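You operate a simulated robot arm through the tools that you are given. There is no shell and no other tool. Be economical: measure what you need, move in short steps, check, and stop when the job is done.

You run a simulated two-armed robot. Do the job below in one go: nothing can be reset, and whatever is moved stays where it is left.

JOB
Flush the hose: lock it in the drain port and pump rinse water till the flow glass runs clear.
Fine: pump off and blue valve shut at the end. Where these are worked on the way, their far stop is far enough and under half their travel is too little: blue valve.

It is judged by the outcome, as a careful person would: the job done as asked, and still so three seconds after it is handed in. It fails if anything else is knocked over, pushed out of place, dropped, spilled or broken.

ROBOT AND FRAMES
Two 7-joint arms with two-finger grippers on one trunk, on a base that drives. Base frame: it is fixed to the floor where the robot stands at the start and does not move with it; the origin is under the middle of the robot, x ahead of it, y to its left, z up. Readings come in cm, rad, newtons and seconds.
The left shoulder is at the start at [7.8, 15.1, 98.8], the right one opposite. With the tool pointing down near the work surface each hand reaches from about 10 to 78 cm from the robot's upright axis, wherever it stands, measured 20 degrees to its own side. Places, roughly: black lever of the drain port [50, -20, 70]; black tap [60, -40, 30]; blue button [40, -120, 80]; blue valve [50, -70, 50]; drain port [60, -20, 90]; floor drain [20, 10, 0]; flow glass [60, -60, 110]; green lever of the tank port [60, 0, 70]; green tap [30, -130, 70]; green valve [50, -70, 70]; orange valve [120, 140, 120]; pump dial [60, -70, 110]; pump switch [60, -70, 90]; red clamp [60, -50, 100]; red tap of the tank [30, -110, 30]; red valve [40, -110, 30]. Payload 2.54 kg a hand.
Tool frame (each hand has its own): the origin (TCP) lies between the finger pads and is the grasp point; the fingertips stand 3 cm ahead of it; z points along the fingers, y is the line along which they close. Largest opening 11.6 cm; the body of the gripper starts 9.5 cm behind the TCP.
Orientation is that of the tool frame in the base frame, as a unit quaternion [x, y, z, w]. With the fingers straight down and closing along the base's y, the tool's x points along the base's -x, its y along +y and its z along -z.

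CONTROLS
- The arms move only by the tool move_arm. It takes "left_targets", "right_targets" or both (then of equal length, played together; a hand with none holds still); each is a list of rows, each an object (a shift or turn left out is 0, a gripper value left out holds the last) with "angular": the turn, a rotation vector about the tool's x, y, z in rad, a list of three; "travel": the shift along the tool's x, y, z in cm, a list of three; "hand": the finger opening in cm, from 0 to 11.6. In form: [{"angular": [ax, ay, az], "travel": [tx, ty, tz], "hand": hand}, ...]. A call has 1 to 8 rows; each row is the pose to reach, as a shift and turn from the pose commanded when the call began, along the tool's axes at that moment. A row lasts 0.2 s, in which the tool goes at most 5 cm and 0.15 rad; a call with a longer step from one row to the next is refused whole, and so is a gripper value outside its range. A pose out of reach is approached as far as the arm can. The call stops where the force on the tool passes 60 N (or 10 N more than at its start, if that is more) or the arm is blocked; 0.2 s more then pass. The fingers move at their own pace (about 7.2 cm/s each) and stop on an object; they squeeze with about 39 N. The grip force told is the motor's: it shows also when the fingers shut on nothing. Time passes only in rows, and 0.2 s behind the last, so rows that repeat a pose let the fingers close. The reply holds the time, the measured pose of the TCP, the force on the tool along the base axes, the opening and the grip force, in the units named above and with some noise, with the torque about the TCP (base axes, N m) and any sound that the robot's microphone picked up, and new pictures: "views" is both (left out), scene, wrist or none (wrist: the cameras of the hands that moved).
- Cameras (640 x 400 px; columns grow to the right, rows downward): "scene" is now at [15.94, -3.37, 114.77]; the picture's right is [-0.33, -0.94, 0.00], its down [-0.10, 0.04, -0.99] and it looks along [0.94, -0.33, -0.11] (base axes); focal length 214 px, centre (320, 200). "left" rides on the left gripper at [6.9, 1.5, -12.2] in its tool frame; the picture's right is [-0.21, 0.98, 0.00], its down [-0.83, -0.18, -0.53] and it looks along [-0.52, -0.11, 0.85] (tool axes); focal length 251 px, centre (320, 200). "right" rides on the right gripper at [6.9, -1.5, -12.2] in its tool frame; the picture's right is [0.21, 0.98, 0.00], its down [-0.83, 0.18, -0.53] and it looks along [-0.52, 0.11, 0.85] (tool axes); focal length 251 px, centre (320, 200). There is no depth. A picture from a camera that has moved, and an enlarged one, comes with that camera's place and axes in the base frame and with its lens. The place of the scene camera against the robot may be out by one fixed shift of up to 1.2 cm in any direction.
- lift_body(by): slides the trunk up (or, below 0, down) by that many cm; the arms and the scene camera ride with it, the base frame stays. It gives what a move gives, with no picture.
- drive_base(legs): drives the robot by 1 to 6 legs, each [ahead, left, turn to the left] in cm, cm and rad, along the robot's own axes; the way and the turn of a leg run together, so that a leg with both is an arc; at most 150 cm and 3.142 rad a leg. The arms and the cameras ride along, it lands a little off, and it stops where it bumps. It gives what a move gives, and a new picture of the scene camera.
- head_to(pan, tilt): turns the head with the scene camera to pan (to the left, within 1.396 rad either way) and tilt (down, from -0.506 to 1.204), counted from straight ahead of the robot. It gives what a move gives, and a new picture of the scene camera.
- inspect(camera, box): a new picture of the part [left, top, right, bottom] of that camera's present view, enlarged. It takes no simulated time.
- job_done(): hands the job in; it is judged then, once.

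Work in short steps. Places have to be worked out from the pictures, the camera data and where the tool is seen: move nearer, look again, correct. Check each grasp and each placing, and mend what went wrong. You have 120 turns and 260 pictures in all, those below and enlarged ones among them. Open the grippers and draw the arms clear of the work before you hand the job in, unless the task says otherwise; then end with one line.

The tools are called after ">>>" by a JSON object that holds its "api" and its "payload". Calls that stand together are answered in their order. move_arm: Moves the arms, as the interface text tells. Its arguments: {"type":"object","properties":{"left_targets":{"type":"array"},"right_targets":{"type":"array"},"views":{"type":"string","enum":["both","scene","wrist","none"]}},"required":[]} The other tools are called the same way: lift_body (by) slides the trunk up or down; drive_base (legs) drives the base; head_to (pan, tilt) turns the head that bears the scene camera; inspect (camera, box) takes an enlarged picture of a part of a camera's view; job_done () hands the job in.

At the start:

```text
time: 0.0
left_tool_pos: [32.97, -4.73, 117.06]
left_orientation: [0.0, 1.0, -0.001, 0.0]
left_wrist_force: [0.5, -0.7, -0.4]
left_wrist_torque: [0.0, 0.0, 0.01]
left_opening: 11.61
left_finger_force: 0.0
right_tool_pos: [32.91, -35.12, 99.95]
right_orientation: [-0.001, 1.0, -0.001, 0.001]
right_wrist_force: [0.5, -0.4, -0.7]
right_wrist_torque: [0.0, -0.03, 0.02]
right_opening: 11.62
right_finger_force: 0.0
trunk travel left (down, up): [-22.5, 6.4]
robot x, y, heading: [-0.09, 0.32, -0.0]
head pan, tilt: [-0.337, 0.108]
```

scene: 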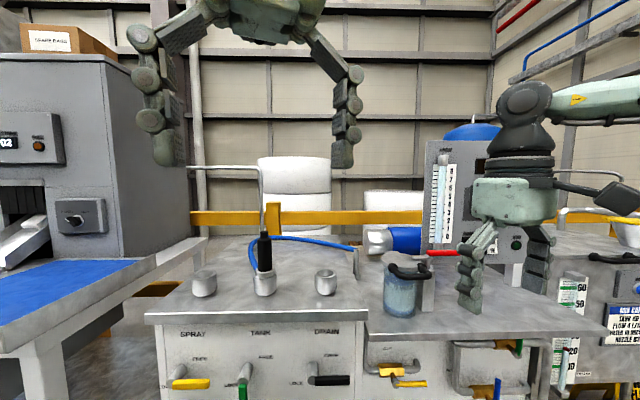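
right: 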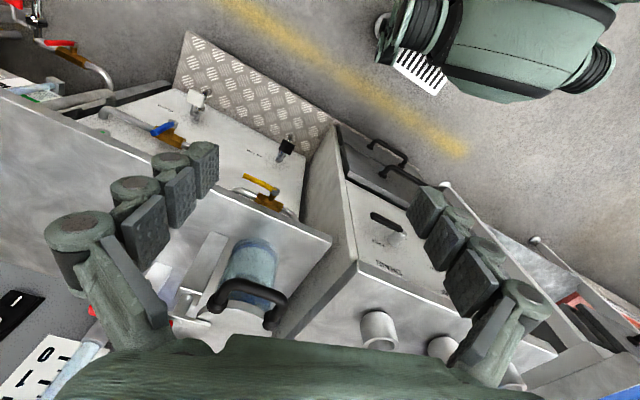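
left: 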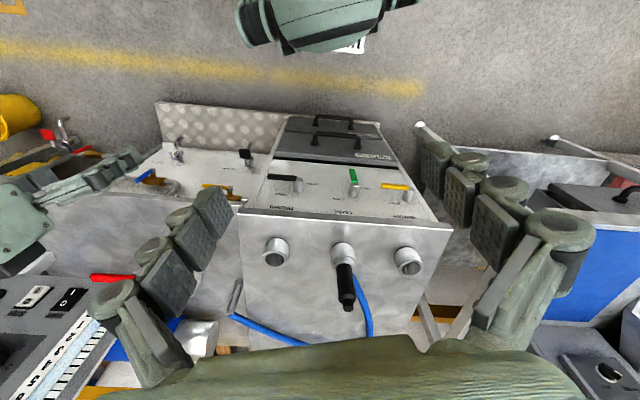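

The hose end with a black grip stands in the middle (TANK) port. I'll look closer at the ports, levers and pump panel.

>>> {"api": "inspect", "payload": {"camera": "scene", "box": [150, 220, 390, 400]}}

>>> {"api": "inspect", "payload": {"camera": "scene", "box": [350, 130, 640, 400]}}

>>> {"api": "inspect", "payload": {"camera": "left", "box": [130, 90, 450, 330]}}

```text
2.22 times, centred on (270, 310) of scene
camera zoom: at [15.94, -3.37, 114.77], right [-0.33, -0.94, 0.0], down [-0.1, 0.04, -0.99], along [0.94, -0.33, -0.11], focal length 477 px, centre (431, -44)
```

zoom: 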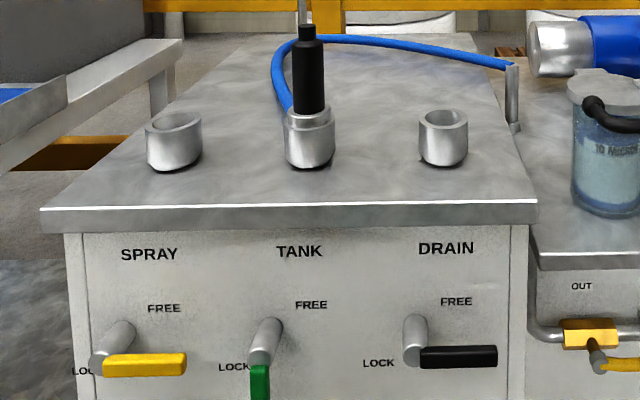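

```text
1.48 times, centred on (495, 265) of scene
camera zoom: at [15.94, -3.37, 114.77], right [-0.33, -0.94, 0.0], down [-0.1, 0.04, -0.99], along [0.94, -0.33, -0.11], focal length 318 px, centre (61, 104)
```

zoom: 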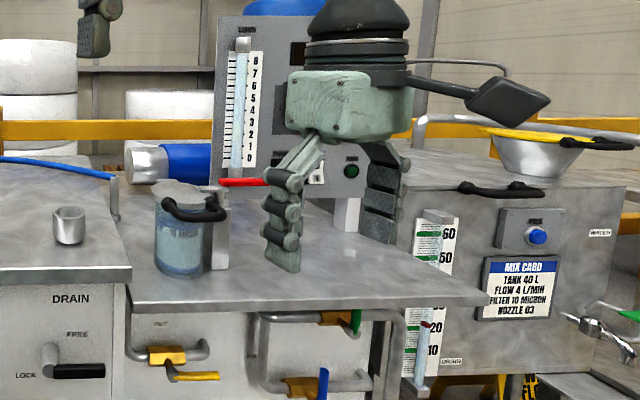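

```text
1.67 times, centred on (290, 210) of left
camera zoom: at [26.12, -3.27, 129.15], right [0.21, 0.98, 0.0], down [0.83, -0.18, 0.53], along [0.52, -0.12, -0.85], focal length 419 px, centre (370, 183)
```

zoom: 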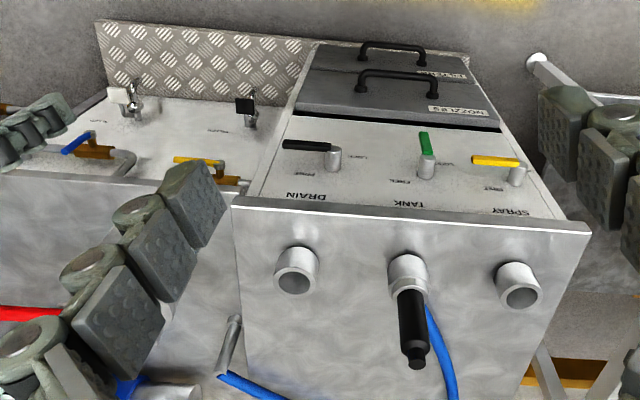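

Right hand hides the pump panel; I pull it back toward the robot (tool +x = base −x) to clear the view.

>>> {"api": "move_arm", "payload": {"right_targets": [{"travel": [4.5, 0, 0]}, {"travel": [9, 0, 0]}, {"travel": [13, 0, 0]}, {"travel": [13, 0, 0]}], "views": "none"}}

>>> {"api": "head_to", "payload": {"pan": -0.75, "tilt": 0.3}}

```text
time: 1.0
left_tool_pos: [33.1, -4.7, 117.06]
left_orientation: [0.0, 1.0, -0.001, 0.0]
left_wrist_force: [-0.2, -0.2, -0.6]
left_wrist_torque: [0.02, -0.01, 0.02]
left_opening: 11.56
left_finger_force: 0.0
right_tool_pos: [19.86, -35.28, 99.83]
right_orientation: [0.0, 1.0, -0.002, 0.001]
right_wrist_force: [-0.7, -0.9, -0.3]
right_wrist_torque: [-0.04, -0.01, -0.03]
right_opening: 11.58
right_finger_force: 0.2
trunk travel left (down, up): [-22.5, 6.4]
robot x, y, heading: [-0.19, -0.31, 0.004]
head pan, tilt: [-0.337, 0.108]
```

```text
time: 1.9
left_tool_pos: [33.05, -4.76, 117.09]
left_orientation: [-0.001, 1.0, 0.0, -0.001]
left_wrist_force: [0.6, -0.6, -0.2]
left_wrist_torque: [-0.02, 0.02, 0.01]
left_opening: 11.61
left_finger_force: 0.0
right_tool_pos: [19.88, -35.26, 100.0]
right_orientation: [-0.001, 1.0, -0.001, 0.0]
right_wrist_force: [-1.0, -0.4, 0.5]
right_wrist_torque: [0.04, -0.03, -0.02]
right_opening: 11.6
right_finger_force: 0.0
trunk travel left (down, up): [-22.5, 6.4]
robot x, y, heading: [0.39, -0.09, -0.0]
head pan, tilt: [-0.75, 0.3]
camera scene: at [14.07, -6.69, 112.98], right [-0.68, -0.73, 0.0], down [-0.22, 0.2, -0.96], along [0.7, -0.65, -0.3], focal length 214 px, centre (320, 200)
```

scene: 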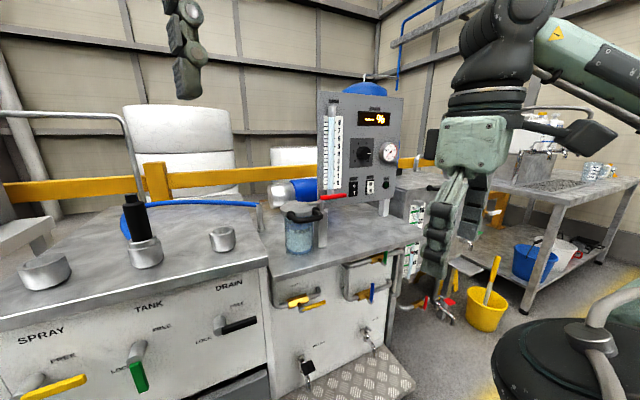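

Now the panel is visible; I zoom on the panel and the valves.

>>> {"api": "inspect", "payload": {"camera": "scene", "box": [270, 75, 430, 215]}}

>>> {"api": "inspect", "payload": {"camera": "scene", "box": [250, 230, 430, 400]}}

>>> {"api": "inspect", "payload": {"camera": "scene", "box": [90, 90, 330, 260]}}

```text
2.86 times, centred on (350, 145) of scene
camera zoom: at [14.07, -6.69, 112.98], right [-0.68, -0.73, 0.0], down [-0.22, 0.2, -0.96], along [0.7, -0.65, -0.3], focal length 613 px, centre (234, 357)
```

zoom: 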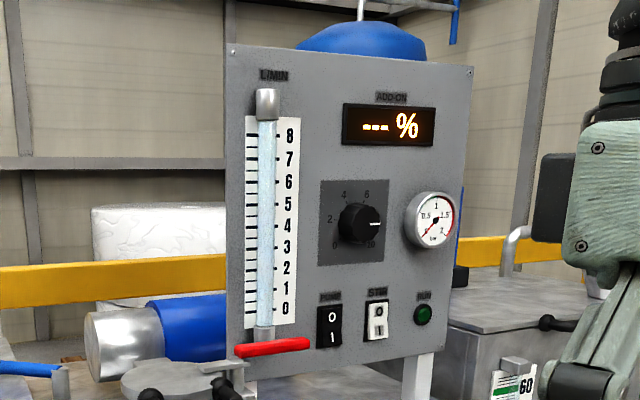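

```text
2.35 times, centred on (340, 315) of scene
camera zoom: at [14.07, -6.69, 112.98], right [-0.68, -0.73, 0.0], down [-0.22, 0.2, -0.96], along [0.7, -0.65, -0.3], focal length 505 px, centre (273, -71)
```

zoom: 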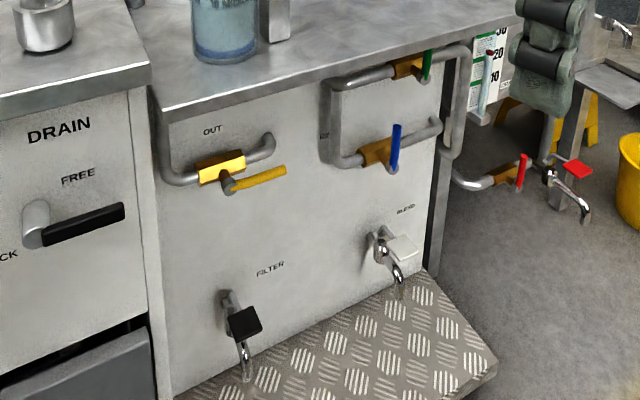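

```text
2.35 times, centred on (210, 175) of scene
camera zoom: at [14.07, -6.69, 112.98], right [-0.68, -0.73, 0.0], down [-0.22, 0.2, -0.96], along [0.7, -0.65, -0.3], focal length 505 px, centre (579, 259)
```

zoom: 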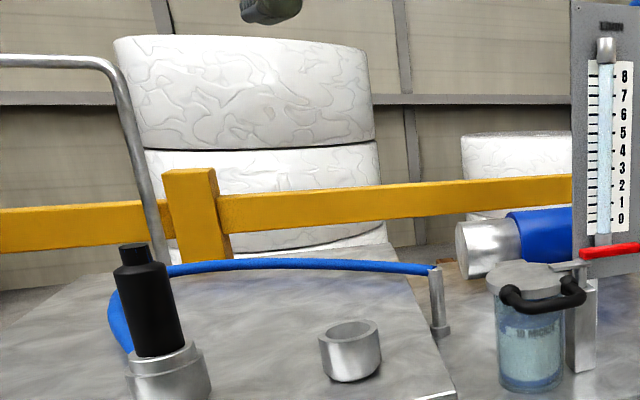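

I look through the right wrist camera for the valve labels.

>>> {"api": "inspect", "payload": {"camera": "right", "box": [0, 0, 640, 400]}}

>>> {"api": "inspect", "payload": {"camera": "scene", "box": [330, 235, 400, 300]}}

```text
1.00 times, centred on (320, 200) of right (not enlarged: the box is as wide or as high as the picture)
camera zoom: at [12.88, -36.85, 112.21], right [-0.22, 0.98, 0.0], down [0.82, 0.18, 0.54], along [0.52, 0.11, -0.84], focal length 251 px, centre (320, 200)
```

zoom: 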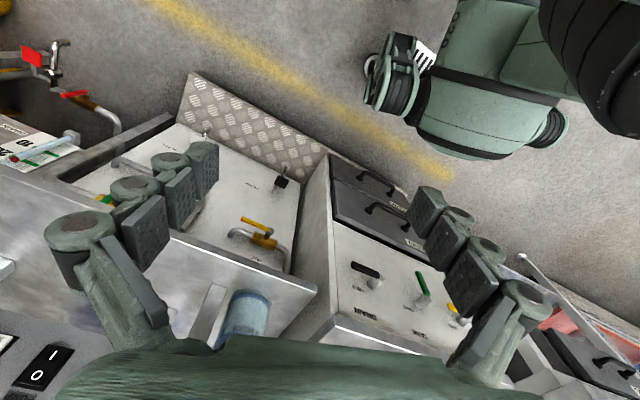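

```text
6.15 times, centred on (365, 268) of scene
camera zoom: at [14.07, -6.69, 112.98], right [-0.68, -0.73, 0.0], down [-0.22, 0.2, -0.96], along [0.7, -0.65, -0.3], focal length 1320 px, centre (43, -215)
```

zoom: 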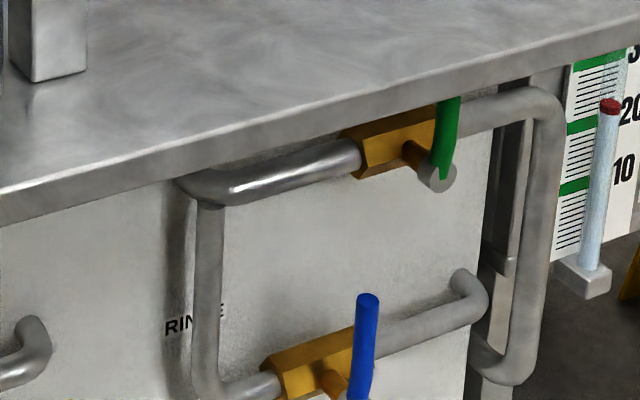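

Blue valve is on the RINSE line (shut), OUT valve looks open. Now I move the left hand back, down and tilt it forward for a second view of ports and levers.

>>> {"api": "move_arm", "payload": {"left_targets": [{"travel": [4, 0, 2], "angular": [0, -0.14, 0]}, {"travel": [8, 0, 5], "angular": [0, -0.28, 0]}, {"travel": [10, 0, 9], "angular": [0, -0.42, 0]}, {"travel": [10, 0, 13], "angular": [0, -0.56, 0]}, {"travel": [10, 0, 17], "angular": [0, -0.7, 0]}, {"travel": [10, 0, 17], "angular": [0, -0.7, 0]}], "views": "wrist"}}

```text
time: 2.2
left_tool_pos: [31.92, -4.52, 116.69]
left_orientation: [-0.014, 0.999, -0.013, 0.033]
left_wrist_force: [17.1, -8.0, 18.1]
left_wrist_torque: [1.49, 3.34, 0.17]
left_opening: 11.61
left_finger_force: 0.0
right_tool_pos: [19.8, -35.12, 99.88]
right_orientation: [-0.001, 1.0, -0.001, 0.001]
right_wrist_force: [0.2, -0.2, -0.2]
right_wrist_torque: [0.02, -0.02, 0.01]
right_opening: 11.61
right_finger_force: 0.1
trunk travel left (down, up): [-22.5, 6.4]
robot x, y, heading: [0.31, -0.08, -0.002]
head pan, tilt: [-0.75, 0.3]
stopped in row 1 (left hand): the force on the tool passed its limit at 179 N (the readings are from after the stop); the commanded pose is now the measured one
camera left: at [24.17, -3.01, 128.12], right [0.19, 0.98, -0.01], down [0.79, -0.14, 0.59], along [0.58, -0.12, -0.81], focal length 251 px, centre (320, 200)
```

left: 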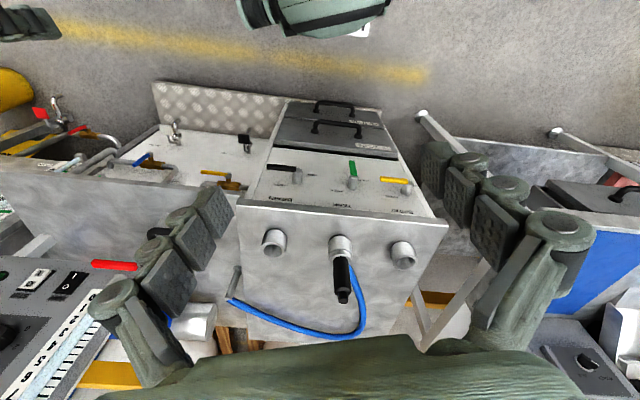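

The left hand touched the robot's own head. I back off forward and to the left, then go down.

>>> {"api": "move_arm", "payload": {"left_targets": [{"travel": [-3, 2, 0]}, {"travel": [-3, 6.5, 0]}, {"travel": [-3, 11, 1]}, {"travel": [-3, 15, 3]}, {"travel": [-3, 18, 6]}, {"travel": [-3, 18, 10]}, {"travel": [-3, 18, 14]}, {"travel": [-3, 18, 14]}], "views": "wrist"}}

```text
time: 4.0
left_tool_pos: [35.01, 13.17, 102.18]
left_orientation: [-0.012, 0.999, -0.011, 0.035]
left_wrist_force: [-0.4, -0.1, -0.6]
left_wrist_torque: [0.01, 0.04, -0.01]
left_opening: 11.59
left_finger_force: 0.0
right_tool_pos: [19.91, -35.29, 99.89]
right_orientation: [-0.001, 1.0, -0.001, 0.0]
right_wrist_force: [0.1, -0.8, 0.0]
right_wrist_torque: [-0.01, 0.02, -0.02]
right_opening: 11.58
right_finger_force: 0.0
trunk travel left (down, up): [-22.5, 6.4]
robot x, y, heading: [0.28, -0.2, -0.001]
head pan, tilt: [-0.75, 0.3]
camera left: at [27.38, 14.7, 113.77], right [0.19, 0.98, -0.01], down [0.79, -0.15, 0.59], along [0.58, -0.12, -0.81], focal length 251 px, centre (320, 200)
```

left: 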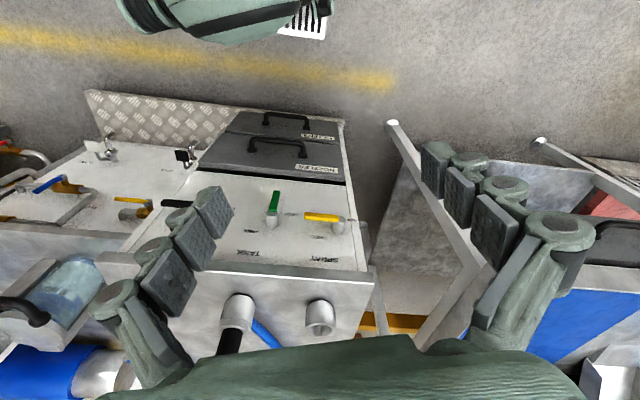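

The bench is yawed about −0.29 rad (edge runs from [52,-26] to [64,17]). I turn the base to face it squarely, so the tool axes line up with the bench.

>>> {"api": "drive_base", "payload": {"legs": [[0, 0, -0.287]]}}

>>> {"api": "head_to", "payload": {"pan": 0.0, "tilt": 0.45}}

>>> {"api": "inspect", "payload": {"camera": "left", "box": [0, 0, 640, 400]}}

```text
time: 5.4
left_tool_pos: [37.43, 2.63, 102.21]
left_orientation: [0.132, 0.991, -0.014, 0.032]
left_wrist_force: [-1.0, -0.4, -0.5]
left_wrist_torque: [0.01, -0.01, -0.03]
left_opening: 11.59
left_finger_force: 0.1
right_tool_pos: [8.93, -39.45, 99.82]
right_orientation: [0.144, 0.99, -0.001, 0.002]
right_wrist_force: [0.1, 0.6, 0.1]
right_wrist_torque: [0.01, 0.02, -0.01]
right_opening: 11.62
right_finger_force: 0.0
trunk travel left (down, up): [-22.5, 6.4]
robot x, y, heading: [0.29, 0.05, -0.289]
head pan, tilt: [-0.75, 0.3]
camera scene: at [11.68, -10.33, 112.98], right [-0.86, -0.51, 0.0], down [-0.15, 0.26, -0.96], along [0.48, -0.82, -0.3], focal length 214 px, centre (320, 200)
```

scene: 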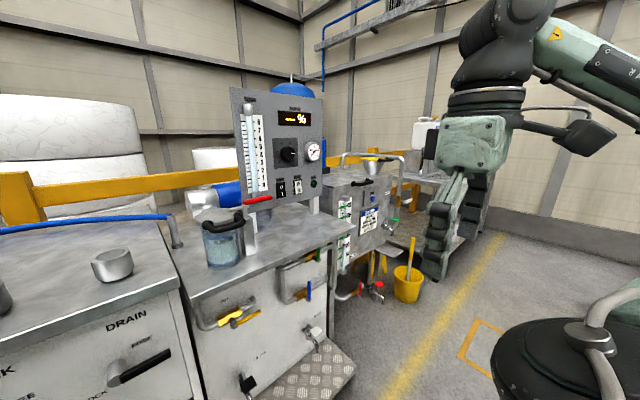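

```text
time: 6.5
left_tool_pos: [37.44, 2.52, 102.21]
left_orientation: [0.132, 0.991, -0.016, 0.032]
left_wrist_force: [-1.2, 0.1, -0.8]
left_wrist_torque: [0.02, 0.04, 0.04]
left_opening: 11.62
left_finger_force: 0.0
right_tool_pos: [8.93, -39.55, 99.92]
right_orientation: [0.144, 0.99, -0.001, 0.001]
right_wrist_force: [0.2, 0.3, 0.2]
right_wrist_torque: [0.0, 0.0, 0.03]
right_opening: 11.59
right_finger_force: 0.1
trunk travel left (down, up): [-22.5, 6.4]
robot x, y, heading: [-0.31, 0.3, -0.291]
head pan, tilt: [0.0, 0.45]
camera scene: at [15.77, -4.9, 111.59], right [-0.29, -0.96, 0.0], down [-0.42, 0.12, -0.9], along [0.86, -0.26, -0.44], focal length 214 px, centre (320, 200)
```

scene: 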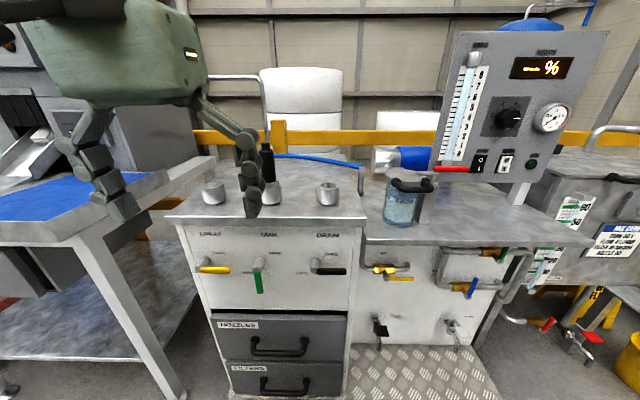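

```text
1.00 times, centred on (320, 200) of left (not enlarged: the box is as wide or as high as the picture)
camera zoom: at [30.46, 6.27, 113.81], right [0.46, 0.89, -0.01], down [0.72, -0.37, 0.59], along [0.52, -0.28, -0.81], focal length 251 px, centre (320, 200)
```

zoom: 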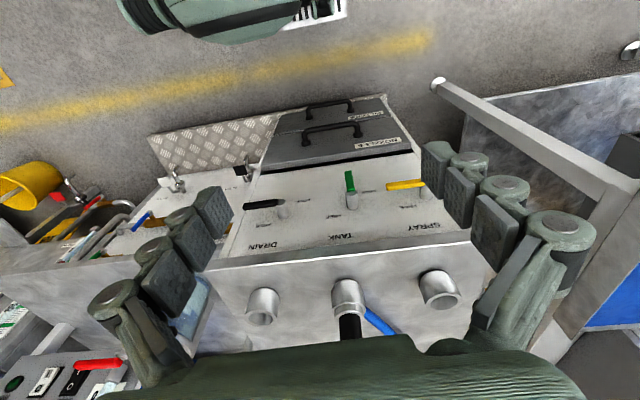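

Now the view is square to the bench. I zoom on the levers in both cameras.

>>> {"api": "inspect", "payload": {"camera": "scene", "box": [180, 130, 360, 310]}}

>>> {"api": "inspect", "payload": {"camera": "left", "box": [220, 140, 470, 340]}}

>>> {"api": "inspect", "payload": {"camera": "scene", "box": [350, 220, 550, 360]}}

```text
2.22 times, centred on (270, 220) of scene
camera zoom: at [15.77, -4.9, 111.59], right [-0.29, -0.96, 0.0], down [-0.42, 0.12, -0.9], along [0.86, -0.26, -0.44], focal length 477 px, centre (431, 156)
```

zoom: 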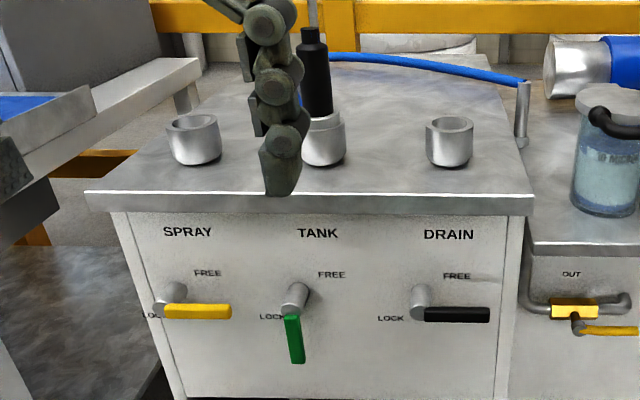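

```text
2.00 times, centred on (345, 240) of left
camera zoom: at [30.46, 6.27, 113.81], right [0.46, 0.89, -0.01], down [0.72, -0.37, 0.59], along [0.52, -0.28, -0.81], focal length 503 px, centre (270, 120)
```

zoom: 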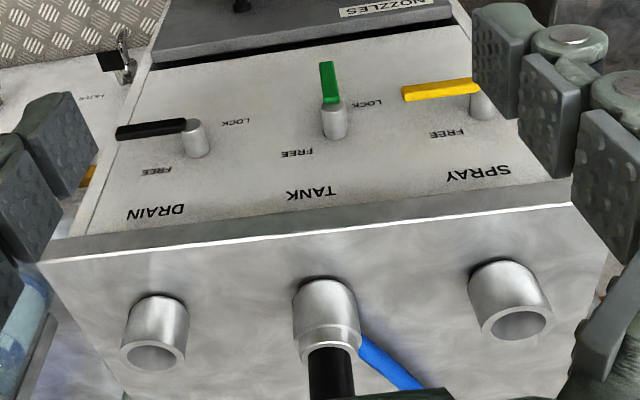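

```text
2.86 times, centred on (450, 290) of scene
camera zoom: at [15.77, -4.9, 111.59], right [-0.29, -0.96, 0.0], down [-0.42, 0.12, -0.9], along [0.86, -0.26, -0.44], focal length 613 px, centre (-51, -57)
```

zoom: 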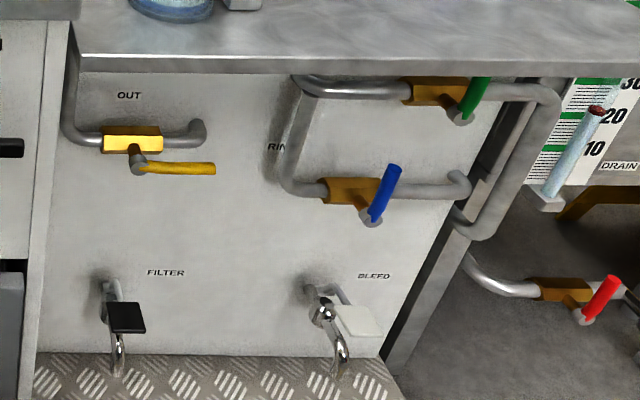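

Worked out (robot-aligned frame u ahead, v left): green lever pivot ≈(55,14.6,73.7), hanging down to z≈67.5 = LOCK; FREE is to the right. I close the left hand, tilt it forward and bring it low in front of the panel.

>>> {"api": "move_arm", "payload": {"left_targets": [{"travel": [0, 1, 4], "angular": [0, -0.14, 0], "hand": 0}, {"travel": [-1, 2, 8], "angular": [0, -0.28, 0], "hand": 0}, {"travel": [-1, 3, 12], "angular": [0, -0.42, 0]}, {"travel": [-1, 4, 16], "angular": [0, -0.56, 0]}, {"travel": [-1, 5, 20], "angular": [0, -0.7, 0]}, {"travel": [-1, 5.5, 23], "angular": [0, -0.84, 0]}, {"travel": [-1, 5.5, 26], "angular": [0, -0.98, 0]}, {"travel": [-1, 5.5, 28], "angular": [0, -1.1, 0]}], "views": "both"}}

```text
time: 8.3
left_tool_pos: [44.01, -2.98, 72.22]
left_orientation: [0.1, 0.829, -0.081, 0.544]
left_wrist_force: [0.3, 1.8, -1.3]
left_wrist_torque: [-0.05, -0.07, -0.16]
left_opening: 0.01
left_finger_force: 29.2
left hand out of reach, approached as far as the arm can: row 3, 4, 5, 6, 7, 8
right_tool_pos: [8.99, -39.42, 99.85]
right_orientation: [0.143, 0.99, -0.001, 0.0]
right_wrist_force: [0.4, 0.7, -1.0]
right_wrist_torque: [0.02, 0.03, -0.02]
right_opening: 11.59
right_finger_force: 0.0
trunk travel left (down, up): [-22.5, 6.4]
robot x, y, heading: [0.15, 0.03, -0.289]
head pan, tilt: [0.0, 0.45]
camera scene: at [15.79, -4.93, 111.55], right [-0.29, -0.96, 0.0], down [-0.42, 0.12, -0.9], along [0.86, -0.26, -0.44], focal length 214 px, centre (320, 200)
camera left: at [30.94, 2.0, 70.49], right [0.33, 0.93, 0.17], down [-0.2, -0.11, 0.97], along [0.92, -0.36, 0.15], focal length 251 px, centre (320, 200)
```

scene: 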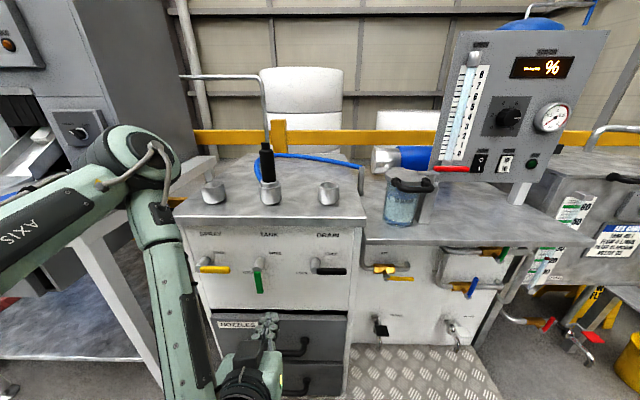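
left: 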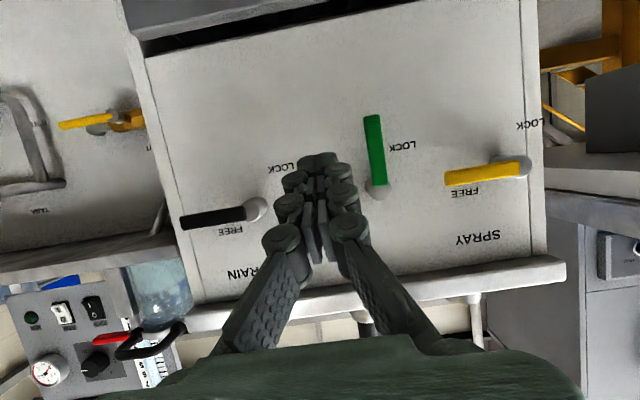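

Left hand is at (u43, v9.5, z72), pointing forward-down. I shift it left to be beside the green lever's left side.

>>> {"api": "move_arm", "payload": {"left_targets": [{"travel": [0, 3.5, 0]}, {"travel": [0, 7, 0]}, {"travel": [0, 9, 0]}, {"travel": [0, 9, 0]}], "views": "wrist"}}

```text
time: 9.3
left_tool_pos: [44.16, -2.92, 72.29]
left_orientation: [0.103, 0.828, -0.08, 0.545]
left_wrist_force: [0.6, -0.7, 0.2]
left_wrist_torque: [0.0, -0.01, 0.02]
left_opening: 0.01
left_finger_force: 29.0
left hand out of reach, approached as far as the arm can: row 1, 2, 3, 4
right_tool_pos: [9.05, -39.47, 99.98]
right_orientation: [0.144, 0.99, 0.0, 0.0]
right_wrist_force: [-0.3, 0.5, 0.2]
right_wrist_torque: [0.01, 0.01, 0.02]
right_opening: 11.58
right_finger_force: 0.1
trunk travel left (down, up): [-22.5, 6.4]
robot x, y, heading: [-0.02, 0.21, -0.286]
head pan, tilt: [0.0, 0.45]
camera left: at [31.22, 2.06, 70.63], right [0.34, 0.93, 0.18], down [-0.2, -0.11, 0.97], along [0.92, -0.36, 0.15], focal length 251 px, centre (320, 200)
```

left: 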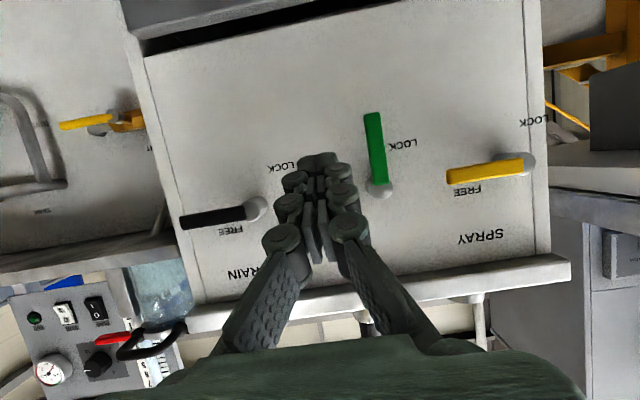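

No sideways motion: likely a folded-arm limit close to the body. I try 3 cm further forward, still short of the lever.

>>> {"api": "move_arm", "payload": {"left_targets": [{"travel": [0, 0, 2]}, {"travel": [0, 0, 4]}, {"travel": [0, 0, 4]}], "views": "wrist"}}

```text
time: 10.1
left_tool_pos: [47.25, -4.69, 71.49]
left_orientation: [0.104, 0.829, -0.08, 0.544]
left_wrist_force: [0.9, 0.0, 1.1]
left_wrist_torque: [0.0, 0.0, 0.0]
left_opening: 0.0
left_finger_force: 28.3
left hand out of reach, approached as far as the arm can: row 1, 2, 3
right_tool_pos: [8.91, -39.47, 99.92]
right_orientation: [0.143, 0.99, -0.002, 0.0]
right_wrist_force: [-0.6, 0.6, 0.1]
right_wrist_torque: [0.0, 0.05, -0.04]
right_opening: 11.59
right_finger_force: 0.1
trunk travel left (down, up): [-22.5, 6.4]
robot x, y, heading: [0.08, 0.15, -0.287]
head pan, tilt: [0.0, 0.45]
camera left: at [34.16, 0.29, 69.89], right [0.34, 0.92, 0.18], down [-0.2, -0.11, 0.97], along [0.92, -0.36, 0.15], focal length 251 px, centre (320, 200)
```

left: 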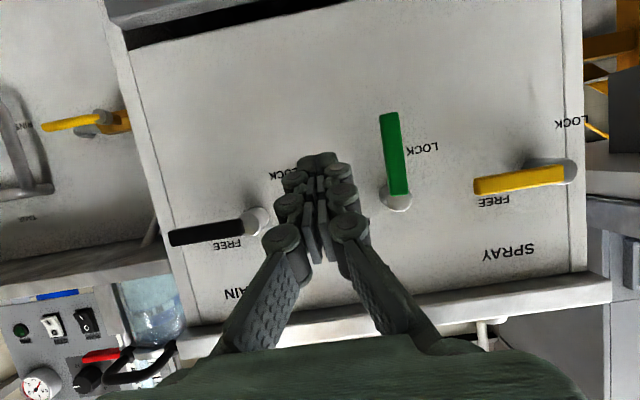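

Forward works but the arm can't go left here; I strafe the whole base left 9 cm instead (fingertips are still ~4 cm short of the levers).

>>> {"api": "drive_base", "payload": {"legs": [[0, 9, 0]]}}

>>> {"api": "inspect", "payload": {"camera": "left", "box": [0, 0, 640, 400]}}

```text
time: 11.6
left_tool_pos: [49.8, 3.96, 71.53]
left_orientation: [0.103, 0.828, -0.08, 0.545]
left_wrist_force: [0.0, 0.3, 0.2]
left_wrist_torque: [-0.01, 0.01, -0.03]
left_opening: 0.03
left_finger_force: 29.2
right_tool_pos: [11.48, -30.84, 99.93]
right_orientation: [0.144, 0.99, 0.0, 0.001]
right_wrist_force: [0.3, 0.9, 0.3]
right_wrist_torque: [-0.01, 0.01, 0.0]
right_opening: 11.58
right_finger_force: 0.0
trunk travel left (down, up): [-22.5, 6.4]
robot x, y, heading: [2.64, 8.54, -0.294]
head pan, tilt: [0.0, 0.45]
camera scene: at [18.33, 3.71, 111.58], right [-0.28, -0.96, 0.0], down [-0.42, 0.12, -0.9], along [0.86, -0.26, -0.44], focal length 214 px, centre (320, 200)
```

scene: 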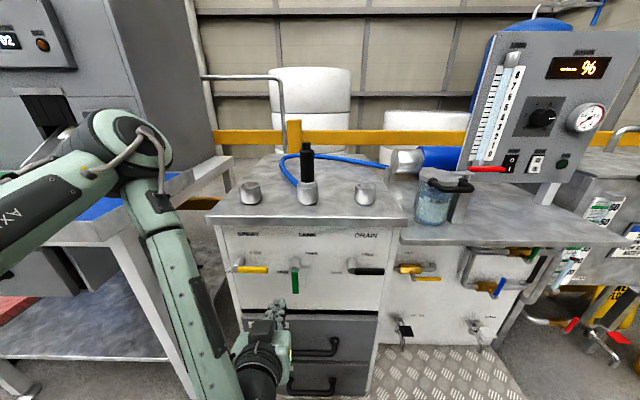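

```text
1.00 times, centred on (320, 200) of left (not enlarged: the box is as wide or as high as the picture)
camera zoom: at [36.71, 8.91, 69.89], right [0.34, 0.93, 0.18], down [-0.2, -0.11, 0.97], along [0.92, -0.36, 0.15], focal length 251 px, centre (320, 200)
```

zoom: 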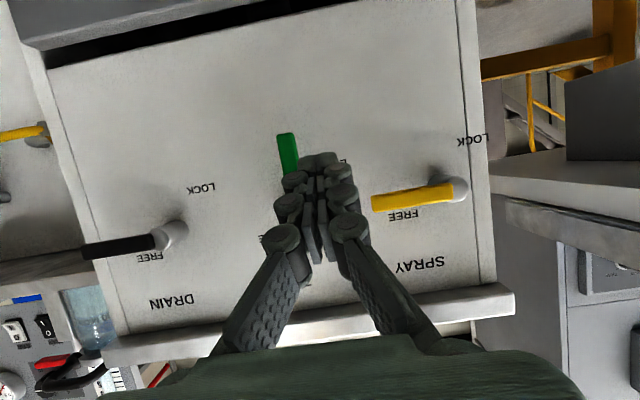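

Fingertips are at about v=18, lever's left face at ~v=16. I advance so the tips reach past the lever plane.

>>> {"api": "move_arm", "payload": {"left_targets": [{"travel": [-1, 0, 2]}, {"travel": [-2, 0, 4.3]}, {"travel": [-2, 0, 6.3]}, {"travel": [-2, 0, 6.3]}], "views": "wrist"}}

```text
time: 12.6
left_tool_pos: [55.91, 1.63, 71.36]
left_orientation: [0.101, 0.83, -0.077, 0.544]
left_wrist_force: [-0.2, -0.1, -0.4]
left_wrist_torque: [0.03, -0.01, 0.0]
left_opening: 0.01
left_finger_force: 29.3
left hand out of reach, approached as far as the arm can: row 3, 4
right_tool_pos: [11.56, -30.77, 99.92]
right_orientation: [0.143, 0.99, -0.001, 0.001]
right_wrist_force: [0.1, 0.2, 0.5]
right_wrist_torque: [0.04, 0.0, 0.0]
right_opening: 11.59
right_finger_force: 0.0
trunk travel left (down, up): [-22.5, 6.4]
robot x, y, heading: [2.48, 8.64, -0.287]
head pan, tilt: [0.0, 0.45]
camera left: at [42.78, 6.49, 69.75], right [0.33, 0.93, 0.18], down [-0.2, -0.12, 0.97], along [0.92, -0.36, 0.15], focal length 251 px, centre (320, 200)
```

left: 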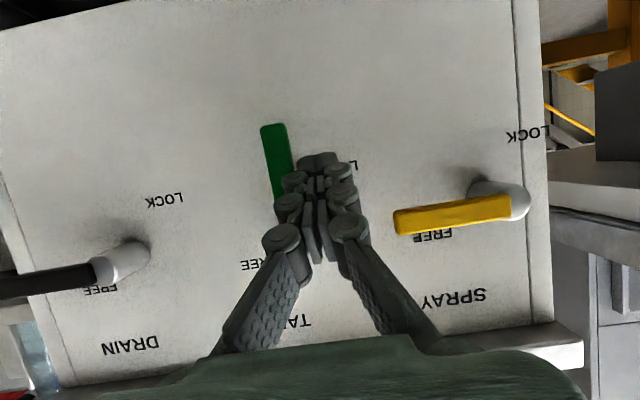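

Tips now sit left of the green lever, past its plane. I push it right and up along its arc.

>>> {"api": "move_arm", "payload": {"left_targets": [{"travel": [1.0, -1, 0.4]}, {"travel": [1.47, -2.8, 0.63]}, {"travel": [1.4, -4.75, 0.6]}, {"travel": [0.3, -6.2, 0.15]}, {"travel": [-1, -7.4, -0.4]}, {"travel": [-1.8, -7.5, -0.8]}, {"travel": [-1.8, -7.5, -0.8]}], "views": "wrist"}}

```text
time: 14.2
left_tool_pos: [53.75, -5.74, 73.2]
left_orientation: [0.105, 0.831, -0.079, 0.541]
left_wrist_force: [-2.5, -0.4, -20.4]
left_wrist_torque: [0.12, 0.19, -0.03]
left_opening: 0.59
left_finger_force: 27.9
right_tool_pos: [11.59, -30.91, 99.81]
right_orientation: [0.144, 0.99, 0.0, 0.0]
right_wrist_force: [0.8, 0.4, 0.0]
right_wrist_torque: [-0.03, 0.0, -0.05]
right_opening: 11.59
right_finger_force: 0.1
trunk travel left (down, up): [-22.5, 6.4]
robot x, y, heading: [2.24, 8.56, -0.287]
head pan, tilt: [0.0, 0.45]
camera left: at [40.71, -0.66, 71.62], right [0.34, 0.92, 0.18], down [-0.19, -0.12, 0.97], along [0.92, -0.36, 0.14], focal length 251 px, centre (320, 200)
```

left: 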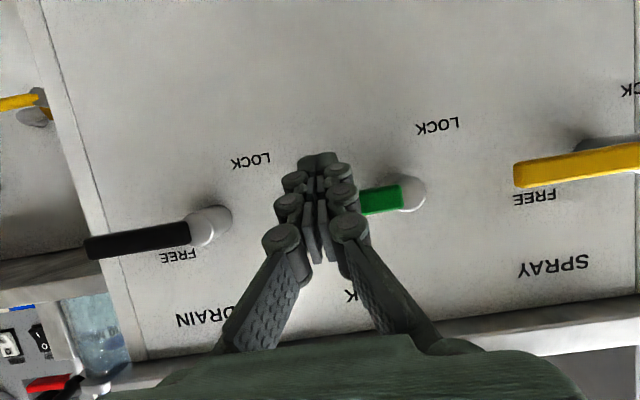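

The green lever is now horizontal like the other FREE levers and hits a stop. I ease down, withdraw, and verify.

>>> {"api": "move_arm", "payload": {"left_targets": [{"travel": [1.5, 0, 0]}, {"travel": [1.5, 0, -4]}, {"travel": [1.5, 0, -8]}, {"travel": [1.5, 0, -8]}], "views": "both"}}

>>> {"api": "inspect", "payload": {"camera": "scene", "box": [210, 130, 420, 310]}}

```text
time: 15.2
left_tool_pos: [45.95, -3.66, 75.17]
left_orientation: [0.105, 0.828, -0.082, 0.545]
left_wrist_force: [0.4, 0.3, -0.4]
left_wrist_torque: [0.0, 0.02, 0.03]
left_opening: 0.0
left_finger_force: 28.3
right_tool_pos: [11.54, -30.88, 99.91]
right_orientation: [0.144, 0.99, -0.001, 0.0]
right_wrist_force: [0.5, -0.1, -0.2]
right_wrist_torque: [0.01, 0.01, 0.0]
right_opening: 11.59
right_finger_force: 0.1
trunk travel left (down, up): [-22.5, 6.4]
robot x, y, heading: [2.45, 8.46, -0.288]
head pan, tilt: [0.0, 0.45]
camera scene: at [18.33, 3.7, 111.58], right [-0.28, -0.96, 0.0], down [-0.42, 0.12, -0.9], along [0.86, -0.26, -0.44], focal length 214 px, centre (320, 200)
camera left: at [32.97, 1.39, 73.55], right [0.33, 0.93, 0.18], down [-0.2, -0.11, 0.97], along [0.92, -0.36, 0.15], focal length 251 px, centre (320, 200)
```

scene: 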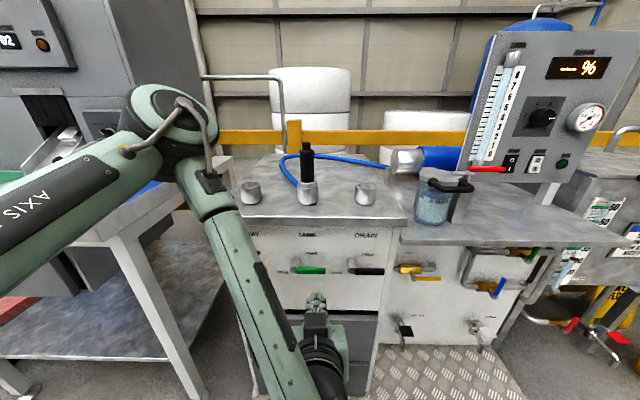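
left: 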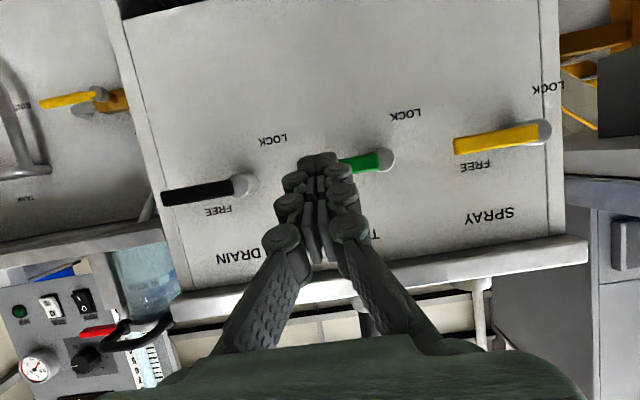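

```text
2.22 times, centred on (315, 220) of scene
camera zoom: at [18.33, 3.7, 111.58], right [-0.28, -0.96, 0.0], down [-0.42, 0.12, -0.9], along [0.86, -0.26, -0.44], focal length 477 px, centre (331, 156)
```

zoom: 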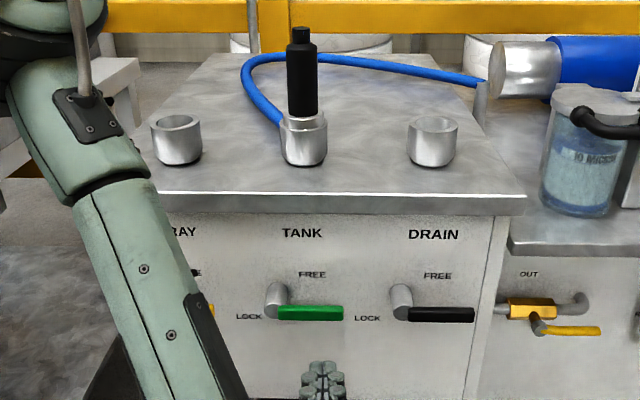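

Green is at FREE. Next the right hand (pointing down) goes up and over to the nozzle at about (u64.3, v11.7).

>>> {"api": "move_arm", "payload": {"right_targets": [{"travel": [-3.5, 0, -3]}, {"travel": [-7, 1.5, -6]}, {"travel": [-11, 3.5, -8]}, {"travel": [-15, 6, -10]}, {"travel": [-19, 9, -11]}, {"travel": [-22.5, 12, -12]}, {"travel": [-26, 15, -12]}, {"travel": [-29, 18.5, -12]}], "views": "none"}}

>>> {"api": "move_arm", "payload": {"right_targets": [{"travel": [-3, 3.8, 0]}, {"travel": [-6, 7.6, 0]}, {"travel": [-9, 11.4, 0]}, {"travel": [-11, 15.2, 0]}, {"travel": [-12, 19, 0]}, {"travel": [-12, 19, 0]}], "views": "both"}}

```text
refused: row 4 steps farther than a row can; nothing moved
```

```text
time: 16.6
left_tool_pos: [46.01, -3.58, 75.1]
left_orientation: [0.103, 0.829, -0.079, 0.544]
left_wrist_force: [-0.5, -0.4, -0.3]
left_wrist_torque: [0.01, 0.01, -0.01]
left_opening: 0.0
left_finger_force: 28.4
right_tool_pos: [28.47, -15.94, 99.99]
right_orientation: [0.144, 0.99, -0.002, 0.001]
right_wrist_force: [0.3, -0.2, 0.0]
right_wrist_torque: [-0.01, -0.03, -0.02]
right_opening: 11.61
right_finger_force: 0.1
trunk travel left (down, up): [-22.5, 6.4]
robot x, y, heading: [2.31, 8.79, -0.286]
head pan, tilt: [0.0, 0.45]
camera scene: at [18.32, 3.69, 111.58], right [-0.29, -0.96, 0.0], down [-0.42, 0.12, -0.9], along [0.86, -0.26, -0.44], focal length 214 px, centre (320, 200)
camera right: at [21.34, -15.46, 112.29], right [0.07, 1.0, 0.0], down [0.84, -0.06, 0.54], along [0.53, -0.04, -0.84], focal length 251 px, centre (320, 200)
```

scene: 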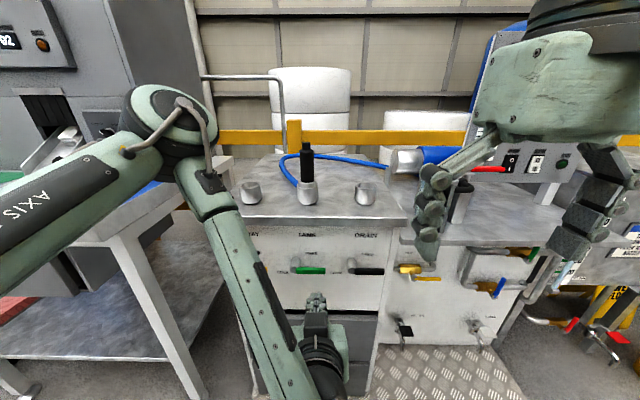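
right: 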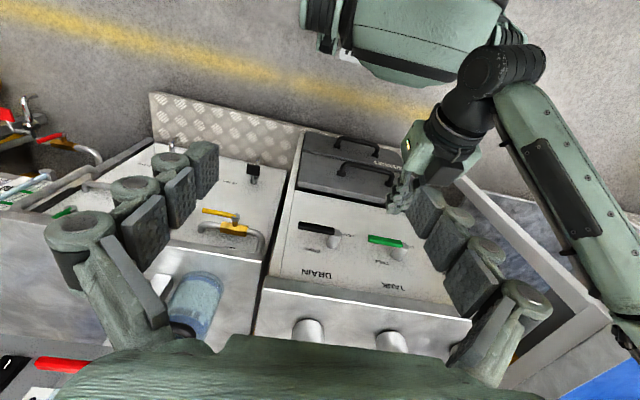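

Only the second move ran, harmlessly. I now go forward and up, clear of the nozzle.

>>> {"api": "move_arm", "payload": {"right_targets": [{"travel": [-3.5, 0, -3]}, {"travel": [-7, 0, -6]}, {"travel": [-10.5, 1, -9]}, {"travel": [-14, 3, -12]}, {"travel": [-17, 6.5, -14]}, {"travel": [-19, 10, -14]}, {"travel": [-21, 13, -14]}, {"travel": [-21, 13, -14]}], "views": "both"}}

```text
refused: row 4 steps farther than a row can; nothing moved
```

Row 4 was a hair too long; shorten it.

>>> {"api": "move_arm", "payload": {"right_targets": [{"travel": [-3.5, 0, -3]}, {"travel": [-7, 0, -6]}, {"travel": [-10.5, 1, -9]}, {"travel": [-13.5, 3, -11.5]}, {"travel": [-16, 6, -14]}, {"travel": [-18.5, 9.5, -14]}, {"travel": [-21, 13, -14]}, {"travel": [-21, 13, -14]}], "views": "both"}}

```text
time: 18.4
left_tool_pos: [45.9, -3.66, 75.25]
left_orientation: [0.103, 0.829, -0.079, 0.544]
left_wrist_force: [0.4, -0.1, -0.5]
left_wrist_torque: [0.0, -0.01, 0.03]
left_opening: 0.01
left_finger_force: 28.5
right_tool_pos: [43.26, -17.24, 111.01]
right_orientation: [0.144, 0.99, 0.0, 0.002]
right_wrist_force: [-0.6, 0.0, 0.5]
right_wrist_torque: [-0.01, 0.01, 0.02]
right_opening: 11.62
right_finger_force: 0.0
right hand out of reach, approached as far as the arm can: row 5, 6, 7, 8
trunk travel left (down, up): [-22.5, 6.4]
robot x, y, heading: [2.29, 8.38, -0.288]
head pan, tilt: [0.0, 0.45]
camera scene: at [18.33, 3.69, 111.58], right [-0.28, -0.96, 0.0], down [-0.42, 0.12, -0.9], along [0.86, -0.26, -0.44], focal length 214 px, centre (320, 200)
camera right: at [36.1, -16.82, 123.28], right [0.07, 1.0, 0.0], down [0.84, -0.06, 0.54], along [0.53, -0.04, -0.84], focal length 251 px, centre (320, 200)
```

scene: 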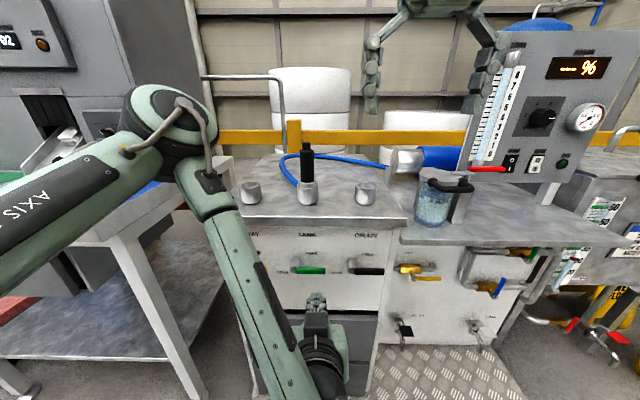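
right: 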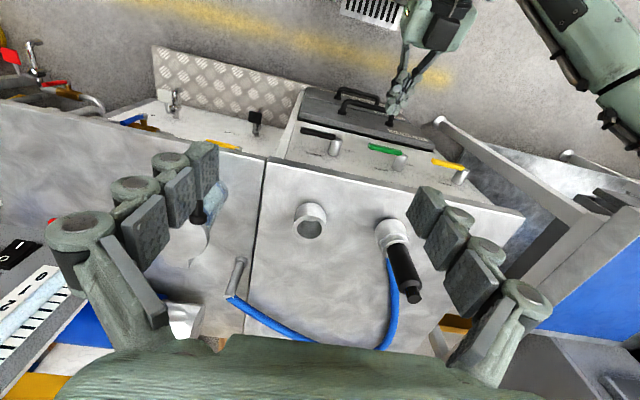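

At this height the arm's reach is short; I raise the trunk 5 cm to give it more room.

>>> {"api": "lift_body", "payload": {"by": 5}}

>>> {"api": "move_arm", "payload": {"right_targets": [{"travel": [-2, 3, 1.5]}, {"travel": [-4.5, 6, 3]}, {"travel": [-7.5, 9, 4]}, {"travel": [-7.5, 9, 4]}], "views": "wrist"}}

```text
time: 19.4
left_tool_pos: [46.13, -3.61, 80.19]
left_orientation: [0.103, 0.829, -0.08, 0.544]
left_wrist_force: [0.1, -0.7, 0.2]
left_wrist_torque: [-0.04, -0.02, -0.04]
left_opening: 0.0
left_finger_force: 28.7
right_tool_pos: [43.14, -17.27, 115.98]
right_orientation: [0.144, 0.99, 0.0, 0.002]
right_wrist_force: [0.1, -0.5, -0.3]
right_wrist_torque: [0.05, -0.02, 0.02]
right_opening: 11.6
right_finger_force: 0.0
trunk travel left (down, up): [-27.5, 1.4]
robot x, y, heading: [2.19, 8.69, -0.287]
head pan, tilt: [0.0, 0.45]
```

```text
time: 20.4
left_tool_pos: [46.06, -3.55, 80.16]
left_orientation: [0.103, 0.829, -0.08, 0.544]
left_wrist_force: [0.4, 0.0, -0.1]
left_wrist_torque: [0.05, 0.0, 0.0]
left_opening: 0.0
left_finger_force: 28.8
right_tool_pos: [46.12, -17.22, 110.97]
right_orientation: [0.144, 0.99, 0.0, 0.002]
right_wrist_force: [-0.1, -0.4, -0.3]
right_wrist_torque: [0.01, -0.01, 0.0]
right_opening: 11.59
right_finger_force: 0.0
right hand out of reach, approached as far as the arm can: row 1, 2, 3, 4
trunk travel left (down, up): [-27.5, 1.4]
robot x, y, heading: [2.44, 8.74, -0.295]
head pan, tilt: [0.0, 0.45]
camera right: at [38.97, -16.7, 123.26], right [0.07, 1.0, 0.0], down [0.84, -0.06, 0.54], along [0.54, -0.04, -0.84], focal length 251 px, centre (320, 200)
```

right: 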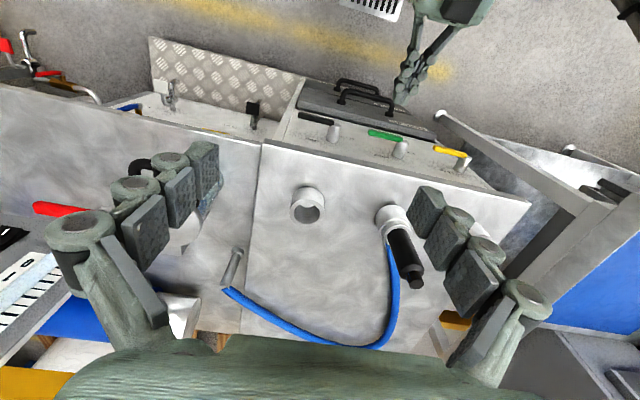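

Reaching over the nozzle pointing down is out of range. Better: use the left hand, already tilted forward, to grip the nozzle from the front. First I take the right hand away to the right.

>>> {"api": "move_arm", "payload": {"right_targets": [{"travel": [2, -4, 1]}, {"travel": [4, -8, 2]}, {"travel": [6, -12, 3]}, {"travel": [8, -16, 4]}, {"travel": [10, -20, 6]}, {"travel": [10, -20, 6]}], "views": "none"}}

>>> {"api": "move_arm", "payload": {"left_targets": [{"travel": [-4, 0, 0], "hand": 7}, {"travel": [-8, 0, 0], "hand": 7}, {"travel": [-12, 0, -1.5]}, {"travel": [-16, 0.5, -3]}, {"travel": [-20, 1, -4]}, {"travel": [-23, 1.5, -4]}, {"travel": [-23, 1.5, -4]}], "views": "both"}}

```text
time: 21.8
left_tool_pos: [46.11, -3.66, 80.07]
left_orientation: [0.103, 0.829, -0.08, 0.544]
left_wrist_force: [0.5, -0.8, -0.1]
left_wrist_torque: [-0.01, -0.01, 0.03]
left_opening: 0.0
left_finger_force: 28.4
right_tool_pos: [30.95, -33.68, 104.9]
right_orientation: [0.142, 0.99, -0.001, 0.001]
right_wrist_force: [0.0, -0.4, -0.6]
right_wrist_torque: [0.02, 0.05, -0.01]
right_opening: 11.62
right_finger_force: 0.0
trunk travel left (down, up): [-27.5, 1.4]
robot x, y, heading: [2.71, 8.01, -0.288]
head pan, tilt: [0.0, 0.45]
```

```text
time: 23.4
left_tool_pos: [51.75, -2.96, 102.74]
left_orientation: [0.105, 0.828, -0.081, 0.544]
left_wrist_force: [0.0, -0.1, 0.1]
left_wrist_torque: [0.04, 0.02, 0.02]
left_opening: 7.04
left_finger_force: 0.0
right_tool_pos: [31.07, -33.62, 105.05]
right_orientation: [0.143, 0.99, 0.0, 0.002]
right_wrist_force: [0.3, -0.2, -0.6]
right_wrist_torque: [0.0, -0.01, -0.01]
right_opening: 11.57
right_finger_force: 0.1
trunk travel left (down, up): [-27.5, 1.4]
robot x, y, heading: [2.45, 8.4, -0.291]
head pan, tilt: [0.0, 0.45]
camera scene: at [18.32, 3.69, 116.58], right [-0.29, -0.96, 0.0], down [-0.42, 0.12, -0.9], along [0.86, -0.26, -0.44], focal length 214 px, centre (320, 200)
camera left: at [38.73, 1.96, 101.14], right [0.34, 0.93, 0.18], down [-0.2, -0.11, 0.97], along [0.92, -0.36, 0.15], focal length 251 px, centre (320, 200)
```

scene: 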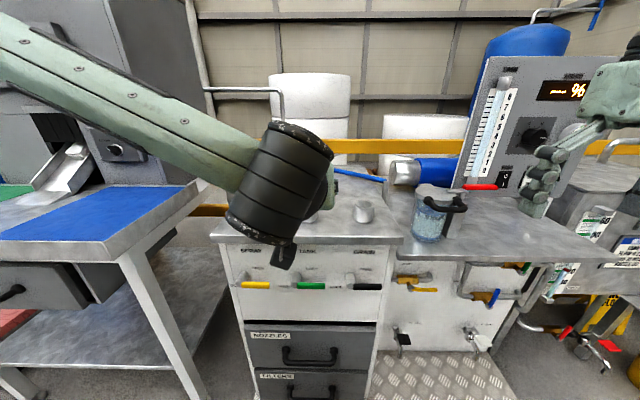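
left: 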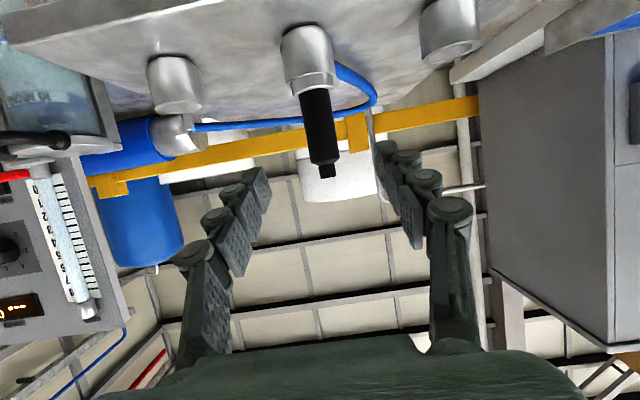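

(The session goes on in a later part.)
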